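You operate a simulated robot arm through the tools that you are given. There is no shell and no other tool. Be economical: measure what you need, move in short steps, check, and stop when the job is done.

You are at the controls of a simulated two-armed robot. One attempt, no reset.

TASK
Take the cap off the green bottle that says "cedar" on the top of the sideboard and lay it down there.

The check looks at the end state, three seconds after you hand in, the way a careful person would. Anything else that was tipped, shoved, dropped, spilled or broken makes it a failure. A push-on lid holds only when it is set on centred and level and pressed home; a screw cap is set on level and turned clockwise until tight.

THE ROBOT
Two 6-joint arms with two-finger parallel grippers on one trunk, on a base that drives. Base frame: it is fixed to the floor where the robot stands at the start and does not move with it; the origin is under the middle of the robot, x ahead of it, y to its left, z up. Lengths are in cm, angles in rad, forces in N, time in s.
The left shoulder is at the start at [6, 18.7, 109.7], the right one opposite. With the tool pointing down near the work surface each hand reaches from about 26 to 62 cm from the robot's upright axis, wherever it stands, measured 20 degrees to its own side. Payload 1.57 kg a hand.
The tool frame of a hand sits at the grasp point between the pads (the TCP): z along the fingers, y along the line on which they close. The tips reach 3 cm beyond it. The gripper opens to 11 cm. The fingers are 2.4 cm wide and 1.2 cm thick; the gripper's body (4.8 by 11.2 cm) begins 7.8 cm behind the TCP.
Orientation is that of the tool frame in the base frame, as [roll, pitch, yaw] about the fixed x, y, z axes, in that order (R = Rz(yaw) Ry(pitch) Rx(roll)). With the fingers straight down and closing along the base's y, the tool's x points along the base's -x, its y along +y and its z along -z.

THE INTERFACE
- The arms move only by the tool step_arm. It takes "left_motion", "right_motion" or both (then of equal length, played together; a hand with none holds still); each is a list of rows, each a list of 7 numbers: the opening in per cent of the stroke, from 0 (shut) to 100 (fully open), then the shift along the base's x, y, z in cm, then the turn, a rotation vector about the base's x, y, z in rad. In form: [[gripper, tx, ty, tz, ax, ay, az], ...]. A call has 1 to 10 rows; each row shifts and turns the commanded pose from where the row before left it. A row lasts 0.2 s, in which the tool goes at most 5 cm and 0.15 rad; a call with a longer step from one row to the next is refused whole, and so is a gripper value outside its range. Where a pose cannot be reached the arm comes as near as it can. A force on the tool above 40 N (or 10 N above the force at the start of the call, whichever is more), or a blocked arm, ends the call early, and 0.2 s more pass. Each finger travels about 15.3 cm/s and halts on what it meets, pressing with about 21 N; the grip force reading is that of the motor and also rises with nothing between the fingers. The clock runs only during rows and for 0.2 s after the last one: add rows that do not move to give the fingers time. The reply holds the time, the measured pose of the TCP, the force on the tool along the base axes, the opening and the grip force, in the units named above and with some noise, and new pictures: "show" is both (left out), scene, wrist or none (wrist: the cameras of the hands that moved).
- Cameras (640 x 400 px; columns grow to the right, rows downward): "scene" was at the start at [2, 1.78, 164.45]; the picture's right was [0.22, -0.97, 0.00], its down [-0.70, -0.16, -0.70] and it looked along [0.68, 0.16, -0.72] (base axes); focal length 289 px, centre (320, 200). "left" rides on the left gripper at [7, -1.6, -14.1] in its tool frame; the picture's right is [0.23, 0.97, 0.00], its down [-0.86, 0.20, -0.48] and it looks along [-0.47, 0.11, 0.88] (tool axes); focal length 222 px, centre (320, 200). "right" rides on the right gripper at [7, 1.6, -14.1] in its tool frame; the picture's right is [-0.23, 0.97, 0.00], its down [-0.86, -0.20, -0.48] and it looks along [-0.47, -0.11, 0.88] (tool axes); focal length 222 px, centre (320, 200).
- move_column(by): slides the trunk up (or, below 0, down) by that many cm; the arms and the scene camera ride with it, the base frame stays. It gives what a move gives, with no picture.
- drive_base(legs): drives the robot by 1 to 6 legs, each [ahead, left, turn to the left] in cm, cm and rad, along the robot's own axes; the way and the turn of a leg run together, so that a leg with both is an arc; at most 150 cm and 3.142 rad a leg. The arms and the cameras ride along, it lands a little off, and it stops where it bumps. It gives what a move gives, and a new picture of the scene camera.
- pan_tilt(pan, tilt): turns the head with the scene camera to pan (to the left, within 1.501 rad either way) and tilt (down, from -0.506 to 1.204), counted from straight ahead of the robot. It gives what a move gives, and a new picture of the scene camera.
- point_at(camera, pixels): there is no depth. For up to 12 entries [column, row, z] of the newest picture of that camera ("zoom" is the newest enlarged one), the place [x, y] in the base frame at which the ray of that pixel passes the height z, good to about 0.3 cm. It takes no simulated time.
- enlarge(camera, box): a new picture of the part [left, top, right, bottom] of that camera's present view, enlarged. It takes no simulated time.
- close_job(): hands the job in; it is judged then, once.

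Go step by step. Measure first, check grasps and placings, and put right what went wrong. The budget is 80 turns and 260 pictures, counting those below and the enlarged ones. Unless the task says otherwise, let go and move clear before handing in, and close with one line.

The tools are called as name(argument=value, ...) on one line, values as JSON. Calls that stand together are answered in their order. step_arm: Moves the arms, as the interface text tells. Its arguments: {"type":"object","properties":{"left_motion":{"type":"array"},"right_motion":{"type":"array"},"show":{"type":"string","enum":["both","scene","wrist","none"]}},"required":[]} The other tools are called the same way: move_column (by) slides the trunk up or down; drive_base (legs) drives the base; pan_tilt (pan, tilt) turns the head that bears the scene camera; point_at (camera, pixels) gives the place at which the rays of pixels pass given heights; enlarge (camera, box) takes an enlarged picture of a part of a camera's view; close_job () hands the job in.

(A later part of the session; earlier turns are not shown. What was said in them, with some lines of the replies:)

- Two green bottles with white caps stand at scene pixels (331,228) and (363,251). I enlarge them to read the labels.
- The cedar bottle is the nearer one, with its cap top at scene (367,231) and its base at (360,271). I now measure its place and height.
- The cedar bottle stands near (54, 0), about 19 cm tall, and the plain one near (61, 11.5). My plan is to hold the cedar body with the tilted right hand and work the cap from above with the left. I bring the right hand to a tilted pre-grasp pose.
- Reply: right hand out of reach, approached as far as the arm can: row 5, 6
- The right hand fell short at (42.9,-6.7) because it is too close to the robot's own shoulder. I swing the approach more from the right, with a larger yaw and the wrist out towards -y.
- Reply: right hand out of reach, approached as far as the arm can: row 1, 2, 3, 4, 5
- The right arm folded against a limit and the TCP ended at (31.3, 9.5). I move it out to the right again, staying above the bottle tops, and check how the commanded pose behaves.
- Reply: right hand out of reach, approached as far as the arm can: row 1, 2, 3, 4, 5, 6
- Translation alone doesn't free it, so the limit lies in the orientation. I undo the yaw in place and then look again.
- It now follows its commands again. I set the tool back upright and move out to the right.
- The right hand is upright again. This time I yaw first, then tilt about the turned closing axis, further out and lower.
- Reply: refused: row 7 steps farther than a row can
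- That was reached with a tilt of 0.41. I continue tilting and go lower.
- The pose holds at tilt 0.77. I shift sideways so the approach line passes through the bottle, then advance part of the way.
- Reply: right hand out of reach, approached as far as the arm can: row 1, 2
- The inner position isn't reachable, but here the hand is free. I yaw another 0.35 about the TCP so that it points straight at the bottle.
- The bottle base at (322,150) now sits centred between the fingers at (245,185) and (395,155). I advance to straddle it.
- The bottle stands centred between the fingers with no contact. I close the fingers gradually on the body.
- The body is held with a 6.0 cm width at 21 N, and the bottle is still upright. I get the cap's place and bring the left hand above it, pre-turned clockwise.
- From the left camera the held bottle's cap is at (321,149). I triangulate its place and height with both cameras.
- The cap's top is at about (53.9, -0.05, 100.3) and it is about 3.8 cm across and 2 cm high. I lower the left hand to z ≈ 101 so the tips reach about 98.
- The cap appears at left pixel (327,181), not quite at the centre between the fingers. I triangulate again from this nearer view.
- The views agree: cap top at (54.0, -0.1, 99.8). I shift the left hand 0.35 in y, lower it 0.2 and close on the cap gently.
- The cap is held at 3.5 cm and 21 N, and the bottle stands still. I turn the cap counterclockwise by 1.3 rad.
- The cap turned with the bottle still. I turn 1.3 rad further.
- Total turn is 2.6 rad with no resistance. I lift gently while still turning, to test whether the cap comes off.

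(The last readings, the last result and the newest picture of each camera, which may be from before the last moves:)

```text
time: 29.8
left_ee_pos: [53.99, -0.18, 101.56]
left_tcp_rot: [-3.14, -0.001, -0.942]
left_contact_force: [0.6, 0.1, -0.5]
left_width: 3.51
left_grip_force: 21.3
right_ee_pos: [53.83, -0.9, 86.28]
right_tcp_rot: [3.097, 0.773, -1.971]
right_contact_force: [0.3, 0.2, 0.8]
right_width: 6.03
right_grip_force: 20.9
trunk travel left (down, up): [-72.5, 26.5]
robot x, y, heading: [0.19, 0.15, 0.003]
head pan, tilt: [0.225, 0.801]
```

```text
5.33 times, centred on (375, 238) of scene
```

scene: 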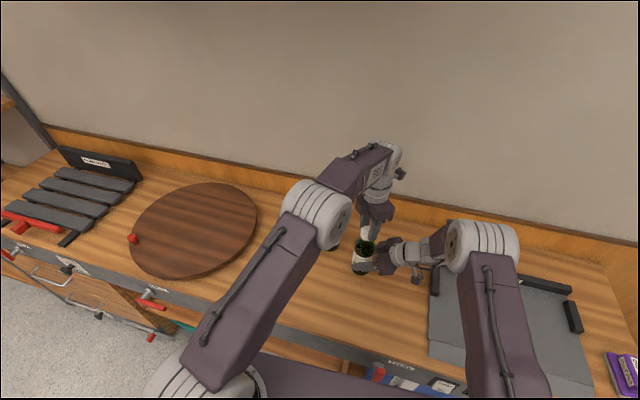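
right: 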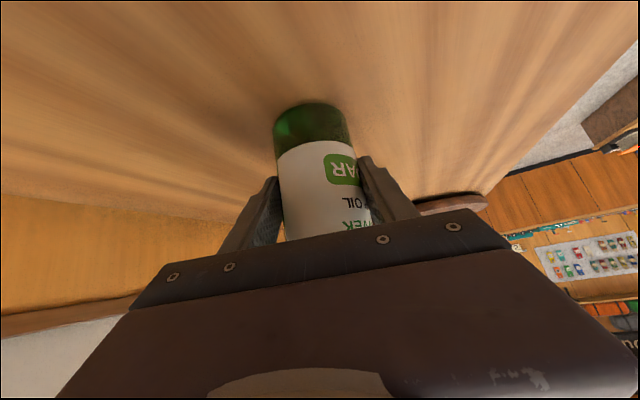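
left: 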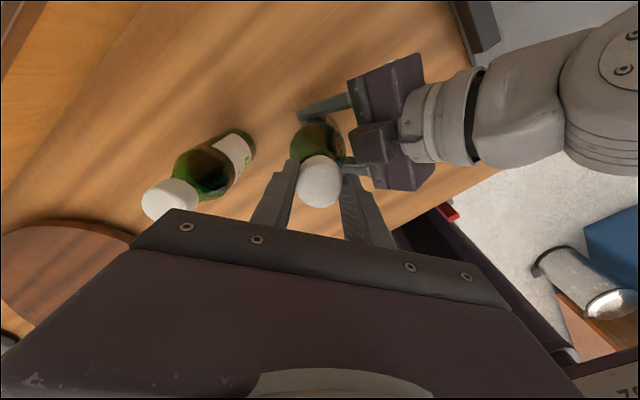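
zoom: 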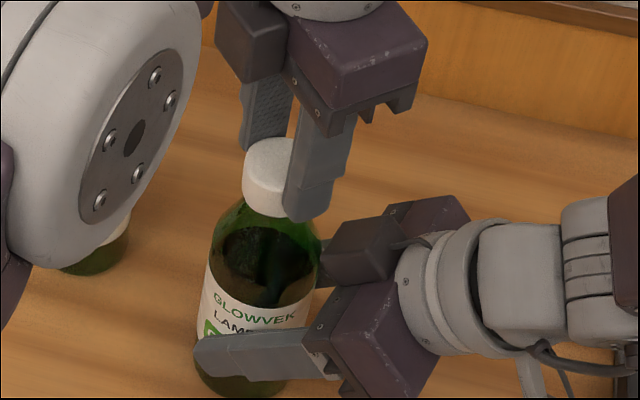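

Force stays near zero and the cap seems to follow the fingers. I lift slowly further.

step_arm(left_motion=[[15, 0, 0, 0.2, 0, 0, 0], [15, 0, 0, 0.3, 0, 0, 0], [15, 0, 0, 0.3, 0, 0, 0], [15, 0, 0, 0.4, 0, 0, 0], [15, 0, 0, 0.4, 0, 0, 0], [15, 0, 0, 0.4, 0, 0, 0], [15, 0, 0, 0, 0, 0, 0]])

enlarge(camera="scene", box=[335, 200, 415, 275])

```text
time: 31.4
left_ee_pos: [53.96, -0.18, 103.53]
left_tcp_rot: [-3.141, 0.0, -0.941]
left_contact_force: [0.3, 0.0, 0.3]
left_width: 3.53
left_grip_force: 21.2
right_ee_pos: [53.87, -0.67, 86.19]
right_tcp_rot: [3.097, 0.773, -1.97]
right_contact_force: [1.8, 0.4, 1.8]
right_width: 6.01
right_grip_force: 20.8
trunk travel left (down, up): [-72.5, 26.5]
robot x, y, heading: [0.04, -0.1, -0.005]
head pan, tilt: [0.225, 0.801]
```

scene: 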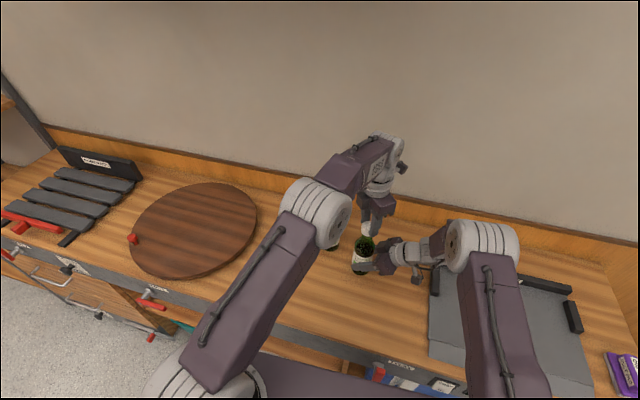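
left: 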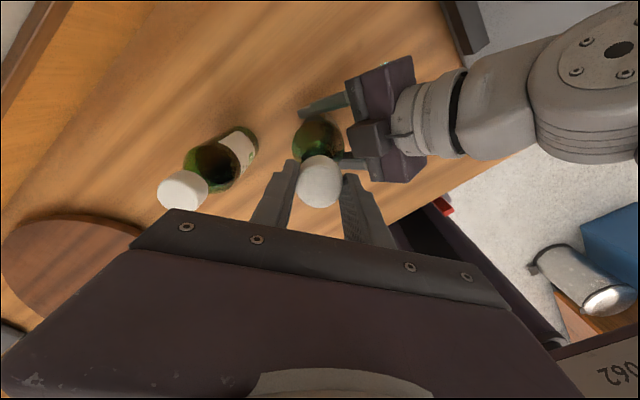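

```text
5.33 times, centred on (375, 238) of scene
```

zoom: 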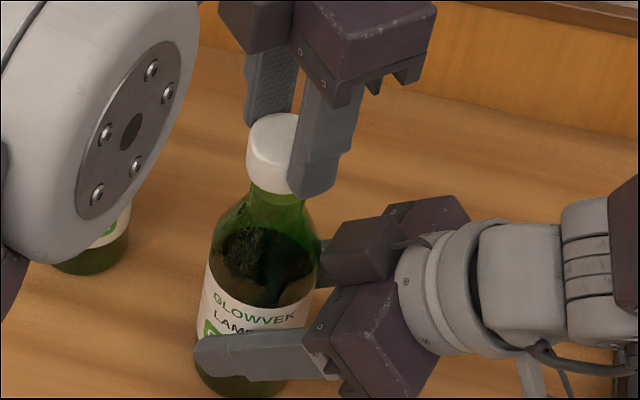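

The cap is off: the bare green neck shows under it at zoom (275,205). I lift it clear and carry it to the free spot near (44, 10), turning the hand part way back.

step_arm(left_motion=[[15, 0, 0, 3, 0, 0, 0], [15, 0, 0, 3, 0, 0, 0], [15, 0, 0, 2, 0, 0, 0], [15, -2, 2, 0, 0, 0, -0.14], [15, -2, 2, 0, 0, 0, -0.14], [15, -2, 2, 0, 0, 0, -0.14], [15, -2, 2, 0, 0, 0, -0.14], [15, -2, 2, 0, 0, 0, -0.14], [15, 0, 0, 0, 0, 0, 0]])

enlarge(camera="scene", box=[260, 180, 420, 300])

```text
time: 33.4
left_ee_pos: [43.92, 9.89, 111.42]
left_tcp_rot: [3.141, -0.001, -1.641]
left_contact_force: [-0.5, 0.2, 0.5]
left_width: 3.52
left_grip_force: 20.5
right_ee_pos: [53.72, -0.7, 86.31]
right_tcp_rot: [3.098, 0.776, -1.969]
right_contact_force: [0.1, 0.3, 0.0]
right_width: 5.99
right_grip_force: 20.4
trunk travel left (down, up): [-72.5, 26.5]
robot x, y, heading: [-0.12, 0.03, -0.001]
head pan, tilt: [0.225, 0.801]
```

scene: 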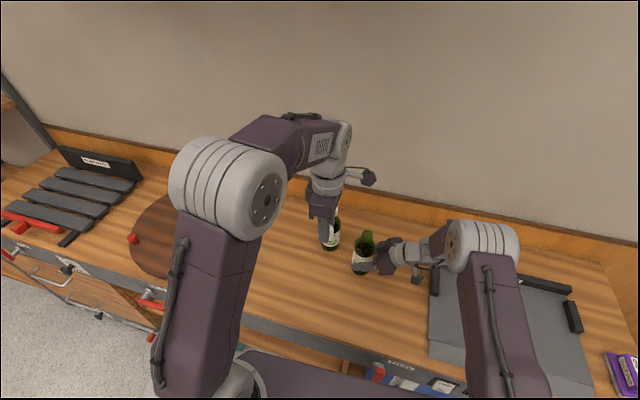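
left: 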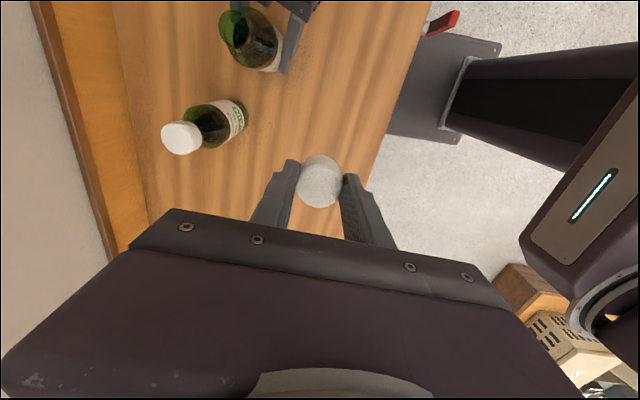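

```text
3.33 times, centred on (340, 240) of scene
```

zoom: 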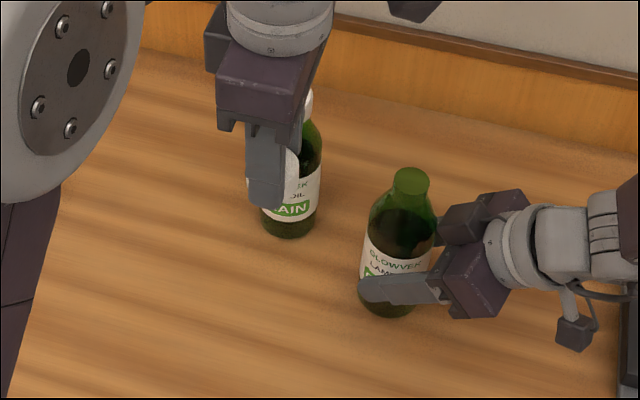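

The cap is in hand and the cedar neck is bare. I move a little further to (42, 14) to stay clear of the right hand, then descend.

step_arm(left_motion=[[15, -1, 2, -3, 0, 0, -0.1], [15, -1, 2, -4, 0, 0, -0.1], [15, 0, 0, -4, 0, 0, 0], [15, 0, 0, -4, 0, 0, 0], [15, 0, 0, -4, 0, 0, 0], [15, 0, 0, -3, 0, 0, 0], [15, 0, 0, -2, 0, 0, 0], [15, 0, 0, -2, 0, 0, 0], [15, 0, 0, 0, 0, 0, 0]])

enlarge(camera="scene", box=[240, 190, 420, 325])

```text
time: 35.4
left_ee_pos: [42.06, 13.97, 85.55]
left_tcp_rot: [-3.141, 0.001, -1.842]
left_contact_force: [-0.3, 0.5, -0.3]
left_width: 3.51
left_grip_force: 21.2
right_ee_pos: [53.79, -0.79, 86.47]
right_tcp_rot: [3.098, 0.773, -1.97]
right_contact_force: [1.0, -0.4, 0.7]
right_width: 6.0
right_grip_force: 21.3
trunk travel left (down, up): [-72.5, 26.5]
robot x, y, heading: [-0.25, 0.04, -0.005]
head pan, tilt: [0.225, 0.801]
```

scene: 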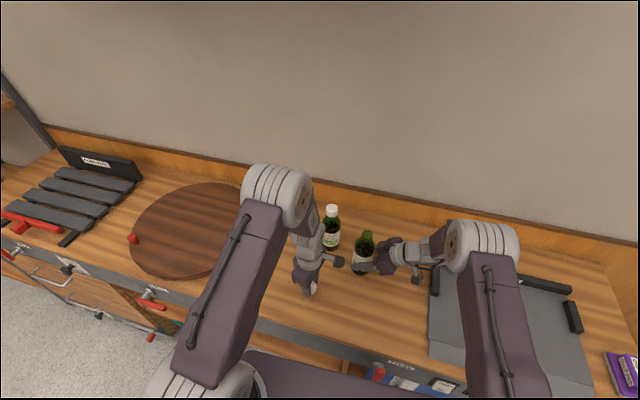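
left: 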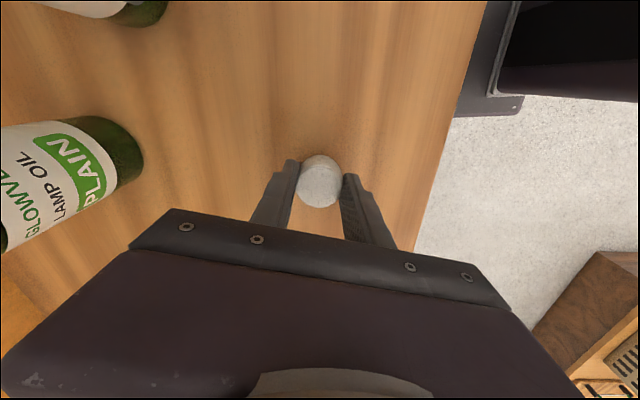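

```text
2.96 times, centred on (330, 258) of scene
```

zoom: 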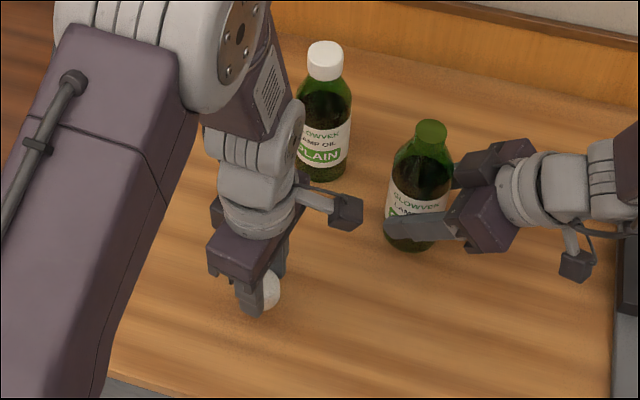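

Now at z 85.5, just above the surface. I descend in small steps until contact shows.

step_arm(left_motion=[[15, 0, 0, -0.5, 0, 0, 0], [15, 0, 0, -0.5, 0, 0, 0], [15, 0, 0, -0.4, 0, 0, 0], [15, 0, 0, -0.3, 0, 0, 0], [15, 0, 0, -0.2, 0, 0, 0], [15, 0, 0, -0.2, 0, 0, 0], [15, 0, 0, -0.2, 0, 0, 0], [15, 0, 0, 0, 0, 0, 0]])

enlarge(camera="scene", box=[280, 240, 376, 320])

```text
time: 37.2
left_ee_pos: [42.03, 13.82, 83.22]
left_tcp_rot: [-3.141, 0.001, -1.84]
left_contact_force: [-0.1, 0.2, -1.0]
left_width: 3.53
left_grip_force: 20.5
right_ee_pos: [53.79, -0.74, 86.26]
right_tcp_rot: [3.098, 0.774, -1.971]
right_contact_force: [0.3, 0.1, 0.7]
right_width: 6.02
right_grip_force: 20.5
trunk travel left (down, up): [-72.5, 26.5]
robot x, y, heading: [-0.34, -0.07, 0.004]
head pan, tilt: [0.225, 0.801]
```

scene: 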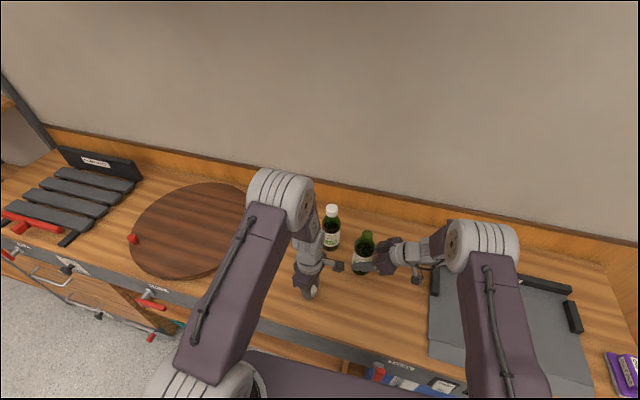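
left: 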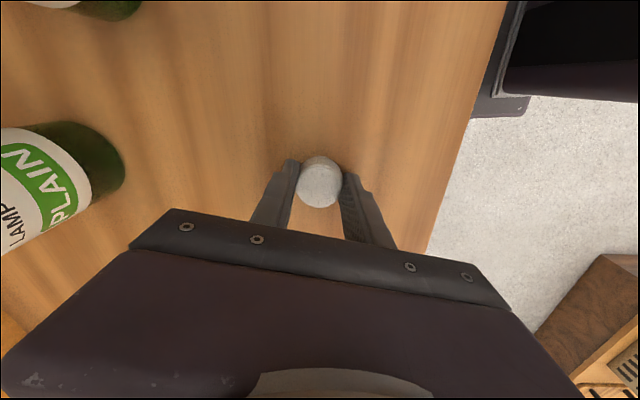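

```text
5.00 times, centred on (328, 280) of scene
```

zoom: 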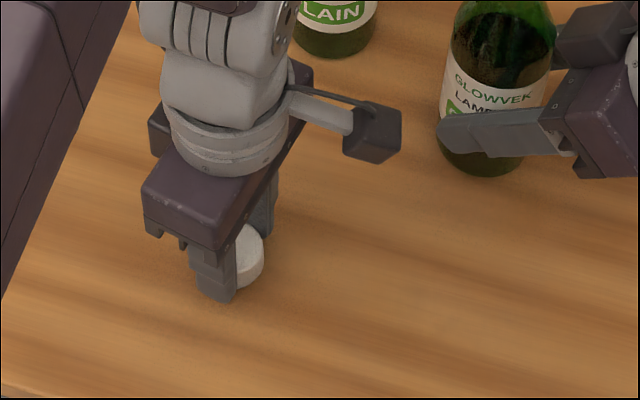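

No contact yet at 83.2 (force about -1). I go down a little more.

step_arm(left_motion=[[15, 0, 0, -0.1, 0, 0, 0], [15, 0, 0, -0.1, 0, 0, 0], [15, 0, 0, -0.1, 0, 0, 0], [15, 0, 0, 0, 0, 0, 0]], show="none")

```text
time: 38.2
left_ee_pos: [42.04, 13.83, 83.03]
left_tcp_rot: [3.141, 0.002, -1.841]
left_contact_force: [0.0, 1.5, 7.6]
left_width: 3.54
left_grip_force: 21.3
right_ee_pos: [53.77, -0.79, 86.23]
right_tcp_rot: [3.098, 0.773, -1.97]
right_contact_force: [0.3, 0.3, -0.6]
right_width: 6.01
right_grip_force: 20.9
trunk travel left (down, up): [-72.5, 26.5]
robot x, y, heading: [0.03, -0.24, -0.001]
head pan, tilt: [0.225, 0.801]
```

There is contact with 7.6 N upward. I ease up 0.1 cm and open slowly.

step_arm(left_motion=[[15, 0, 0, 0.1, 0, 0, 0], [34, 0, 0, 0, 0, 0, 0], [38, 0, 0, 0, 0, 0, 0], [45, 0, 0, 0, 0, 0, 0], [52, 0, 0, 0, 0, 0, 0], [60, 0, 0, 0, 0, 0, 0], [60, 0, 0, 1, 0, 0, 0], [60, 0, 0, 2, 0, 0, 0], [60, 0, 0, 3, 0, 0, 0], [60, 0, 0, 4, 0, 0, 0]])

enlarge(camera="left", box=[240, 100, 400, 220])

```text
time: 40.4
left_ee_pos: [41.9, 13.97, 93.05]
left_tcp_rot: [3.141, 0.0, -1.841]
left_contact_force: [0.6, 0.0, 0.1]
left_width: 6.6
left_grip_force: 0.1
right_ee_pos: [53.74, -0.82, 86.31]
right_tcp_rot: [3.098, 0.773, -1.969]
right_contact_force: [-1.1, -0.3, 0.3]
right_width: 6.0
right_grip_force: 21.1
trunk travel left (down, up): [-72.5, 26.5]
robot x, y, heading: [0.13, -0.04, -0.001]
head pan, tilt: [0.225, 0.801]
```

scene: 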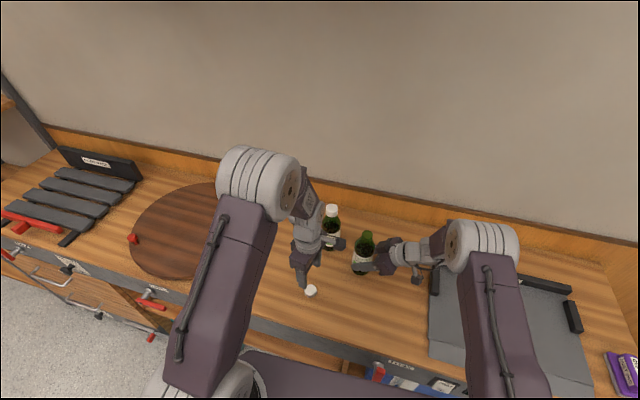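
left: 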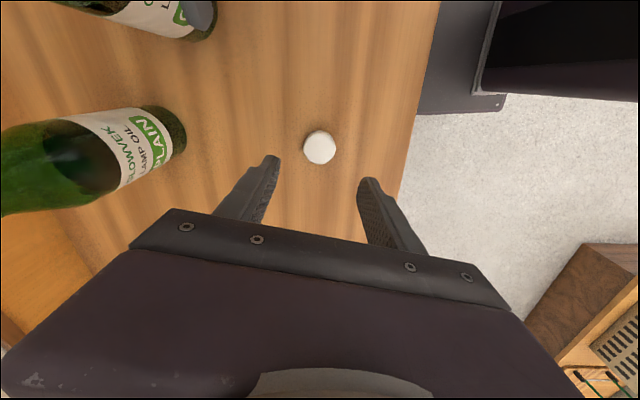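

```text
3.33 times, centred on (320, 160) of left
```

zoom: 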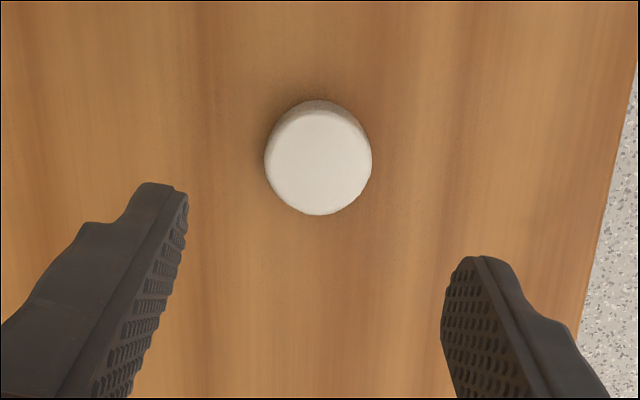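

The cap lies flat on the sideboard at left pixel (319,147). I raise the left hand, then open the right hand gently and back it out along its approach.

step_arm(left_motion=[[60, 0, 0, 3, 0, 0, 0], [60, 0, 0, 4, 0, 0, 0], [60, 0, 0, 4, 0, 0, 0], [60, 0, 0, 4, 0, 0, 0], [60, 0, 4, 4, 0, 0, 0], [60, 0, 4, 2, 0, 0, 0], [60, 0, 4, 0, 0, 0, 0], [60, 0, 4, 0, 0, 0, 0], [60, 0, 0, 0, 0, 0, 0], [60, 0, 0, 0, 0, 0, 0]], right_motion=[[38, 0, 0, 0, 0, 0, 0], [52, 0, 0, 0, 0, 0, 0], [56, 0, 0, 0, 0, 0, 0], [59, 0, 0, 0, 0, 0, 0], [64, 0, 0, 0, 0, 0, 0], [70, 0, 0, 0, 0, 0, 0], [80, 0, 0, 0, 0, 0, 0], [90, 0, 0, 0, 0, 0, 0], [100, 0, 0, 0, 0, 0, 0], [100, 0, 0, 0, 0, 0, 0]])

```text
refused: row 5 steps farther than a row can; nothing moved
```

step_arm(left_motion=[[60, 0, 0, 3, 0, 0, 0], [60, 0, 0, 4, 0, 0, 0], [60, 0, 0, 4, 0, 0, 0], [60, 0, 0, 4, 0, 0, 0], [60, 0, 3, 3, 0, 0, 0], [60, 0, 4, 2, 0, 0, 0], [60, 0, 4, 0, 0, 0, 0], [60, 0, 4, 0, 0, 0, 0], [60, 0, 0, 0, 0, 0, 0], [60, 0, 0, 0, 0, 0, 0]], right_motion=[[38, 0, 0, 0, 0, 0, 0], [52, 0, 0, 0, 0, 0, 0], [56, 0, 0, 0, 0, 0, 0], [59, 0, 0, 0, 0, 0, 0], [64, 0, 0, 0, 0, 0, 0], [70, 0, 0, 0, 0, 0, 0], [80, 0, 0, 0, 0, 0, 0], [90, 0, 0, 0, 0, 0, 0], [100, 0, 0, 0, 0, 0, 0], [100, 0, 0, 0, 0, 0, 0]])

```text
time: 42.6
left_ee_pos: [41.9, 28.84, 112.97]
left_tcp_rot: [3.14, 0.001, -1.842]
left_contact_force: [0.0, 0.8, 0.7]
left_width: 6.62
left_grip_force: 0.0
right_ee_pos: [53.81, -0.71, 86.27]
right_tcp_rot: [3.098, 0.775, -1.971]
right_contact_force: [0.0, 0.3, -0.2]
right_width: 11.02
right_grip_force: 0.0
trunk travel left (down, up): [-72.5, 26.5]
robot x, y, heading: [0.18, 0.27, -0.0]
head pan, tilt: [0.225, 0.801]
```

scene: 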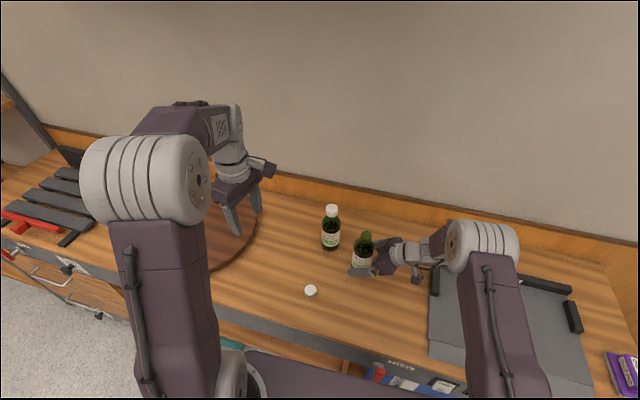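
right: 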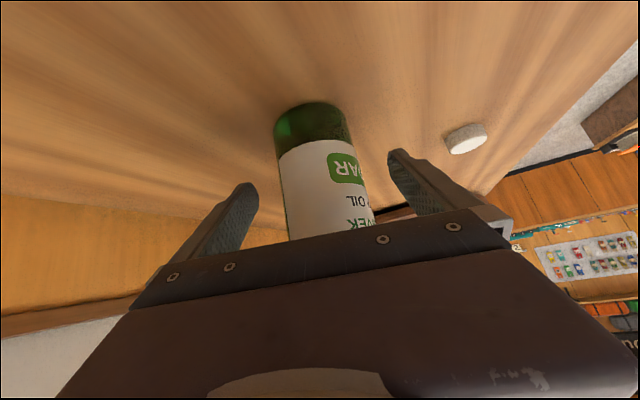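
left: 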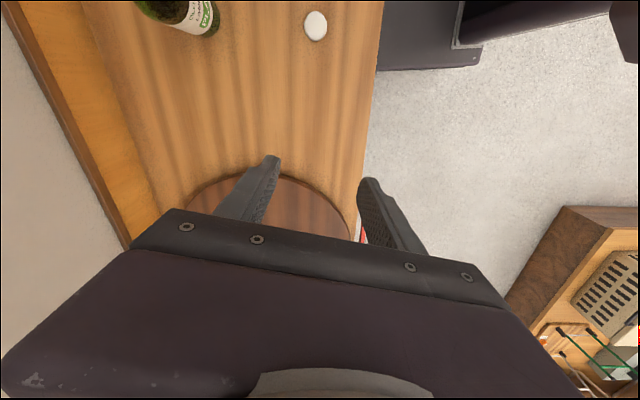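

The right fingers are fully open and clear of the bottle. I back out along the approach line.

step_arm(right_motion=[[100, -0.53, -1.28, 0.2, 0, 0, 0], [100, -0.53, -1.28, 0.2, 0, 0, 0], [100, -0.53, -1.28, 0.2, 0, 0, 0], [100, -0.53, -1.28, 0.2, 0, 0, 0], [100, -0.53, -1.28, 0.2, 0, 0, 0], [100, -0.53, -1.28, 0.2, 0, 0, 0], [100, -0.2, -0.5, 2, 0, 0, 0], [100, 0, -1, 2, 0, 0, 0], [100, 0, 0, 0, 0, 0, 0]], show="scene")

enlarge(camera="scene", box=[280, 190, 440, 310])

```text
time: 44.6
left_ee_pos: [41.97, 28.82, 112.99]
left_tcp_rot: [-3.141, 0.001, -1.841]
left_contact_force: [0.2, -0.2, 0.4]
left_width: 6.6
left_grip_force: 0.1
right_ee_pos: [50.5, -10.04, 91.56]
right_tcp_rot: [3.098, 0.773, -1.971]
right_contact_force: [-0.5, 0.9, 0.2]
right_width: 11.03
right_grip_force: 0.0
trunk travel left (down, up): [-72.5, 26.5]
robot x, y, heading: [0.32, 0.06, -0.003]
head pan, tilt: [0.225, 0.801]
```

scene: 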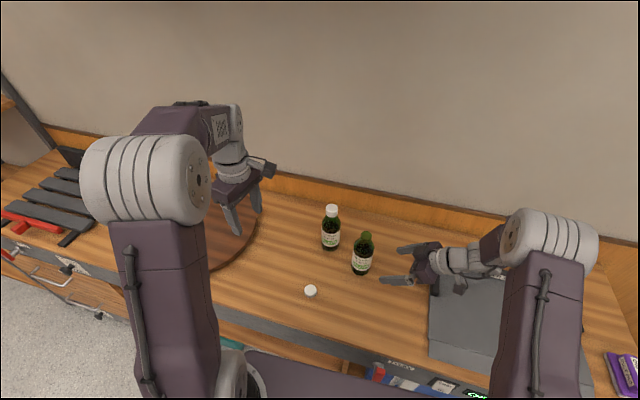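

```text
3.33 times, centred on (360, 250) of scene
```

zoom: 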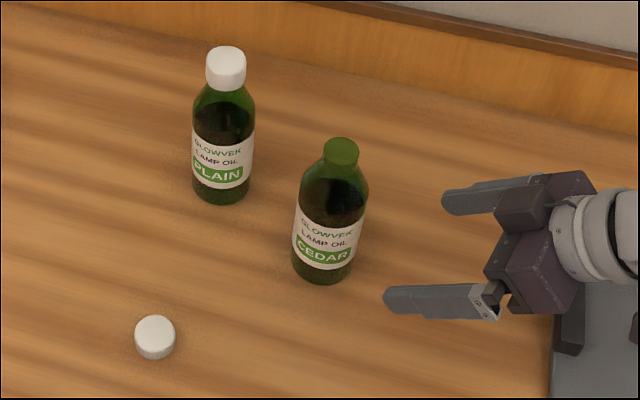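

The cedar bottle stands upright and uncapped at zoom (330,215), its cap lies flat on the sideboard at (155,337), the plain bottle still has its cap, and both hands are clear. I hand in.

close_job()

```text
The job is handed in.
```

The cap is off the green "cedar" bottle and lies flat on the sideboard, with the bottle upright, the "plain" bottle untouched and both hands clear.
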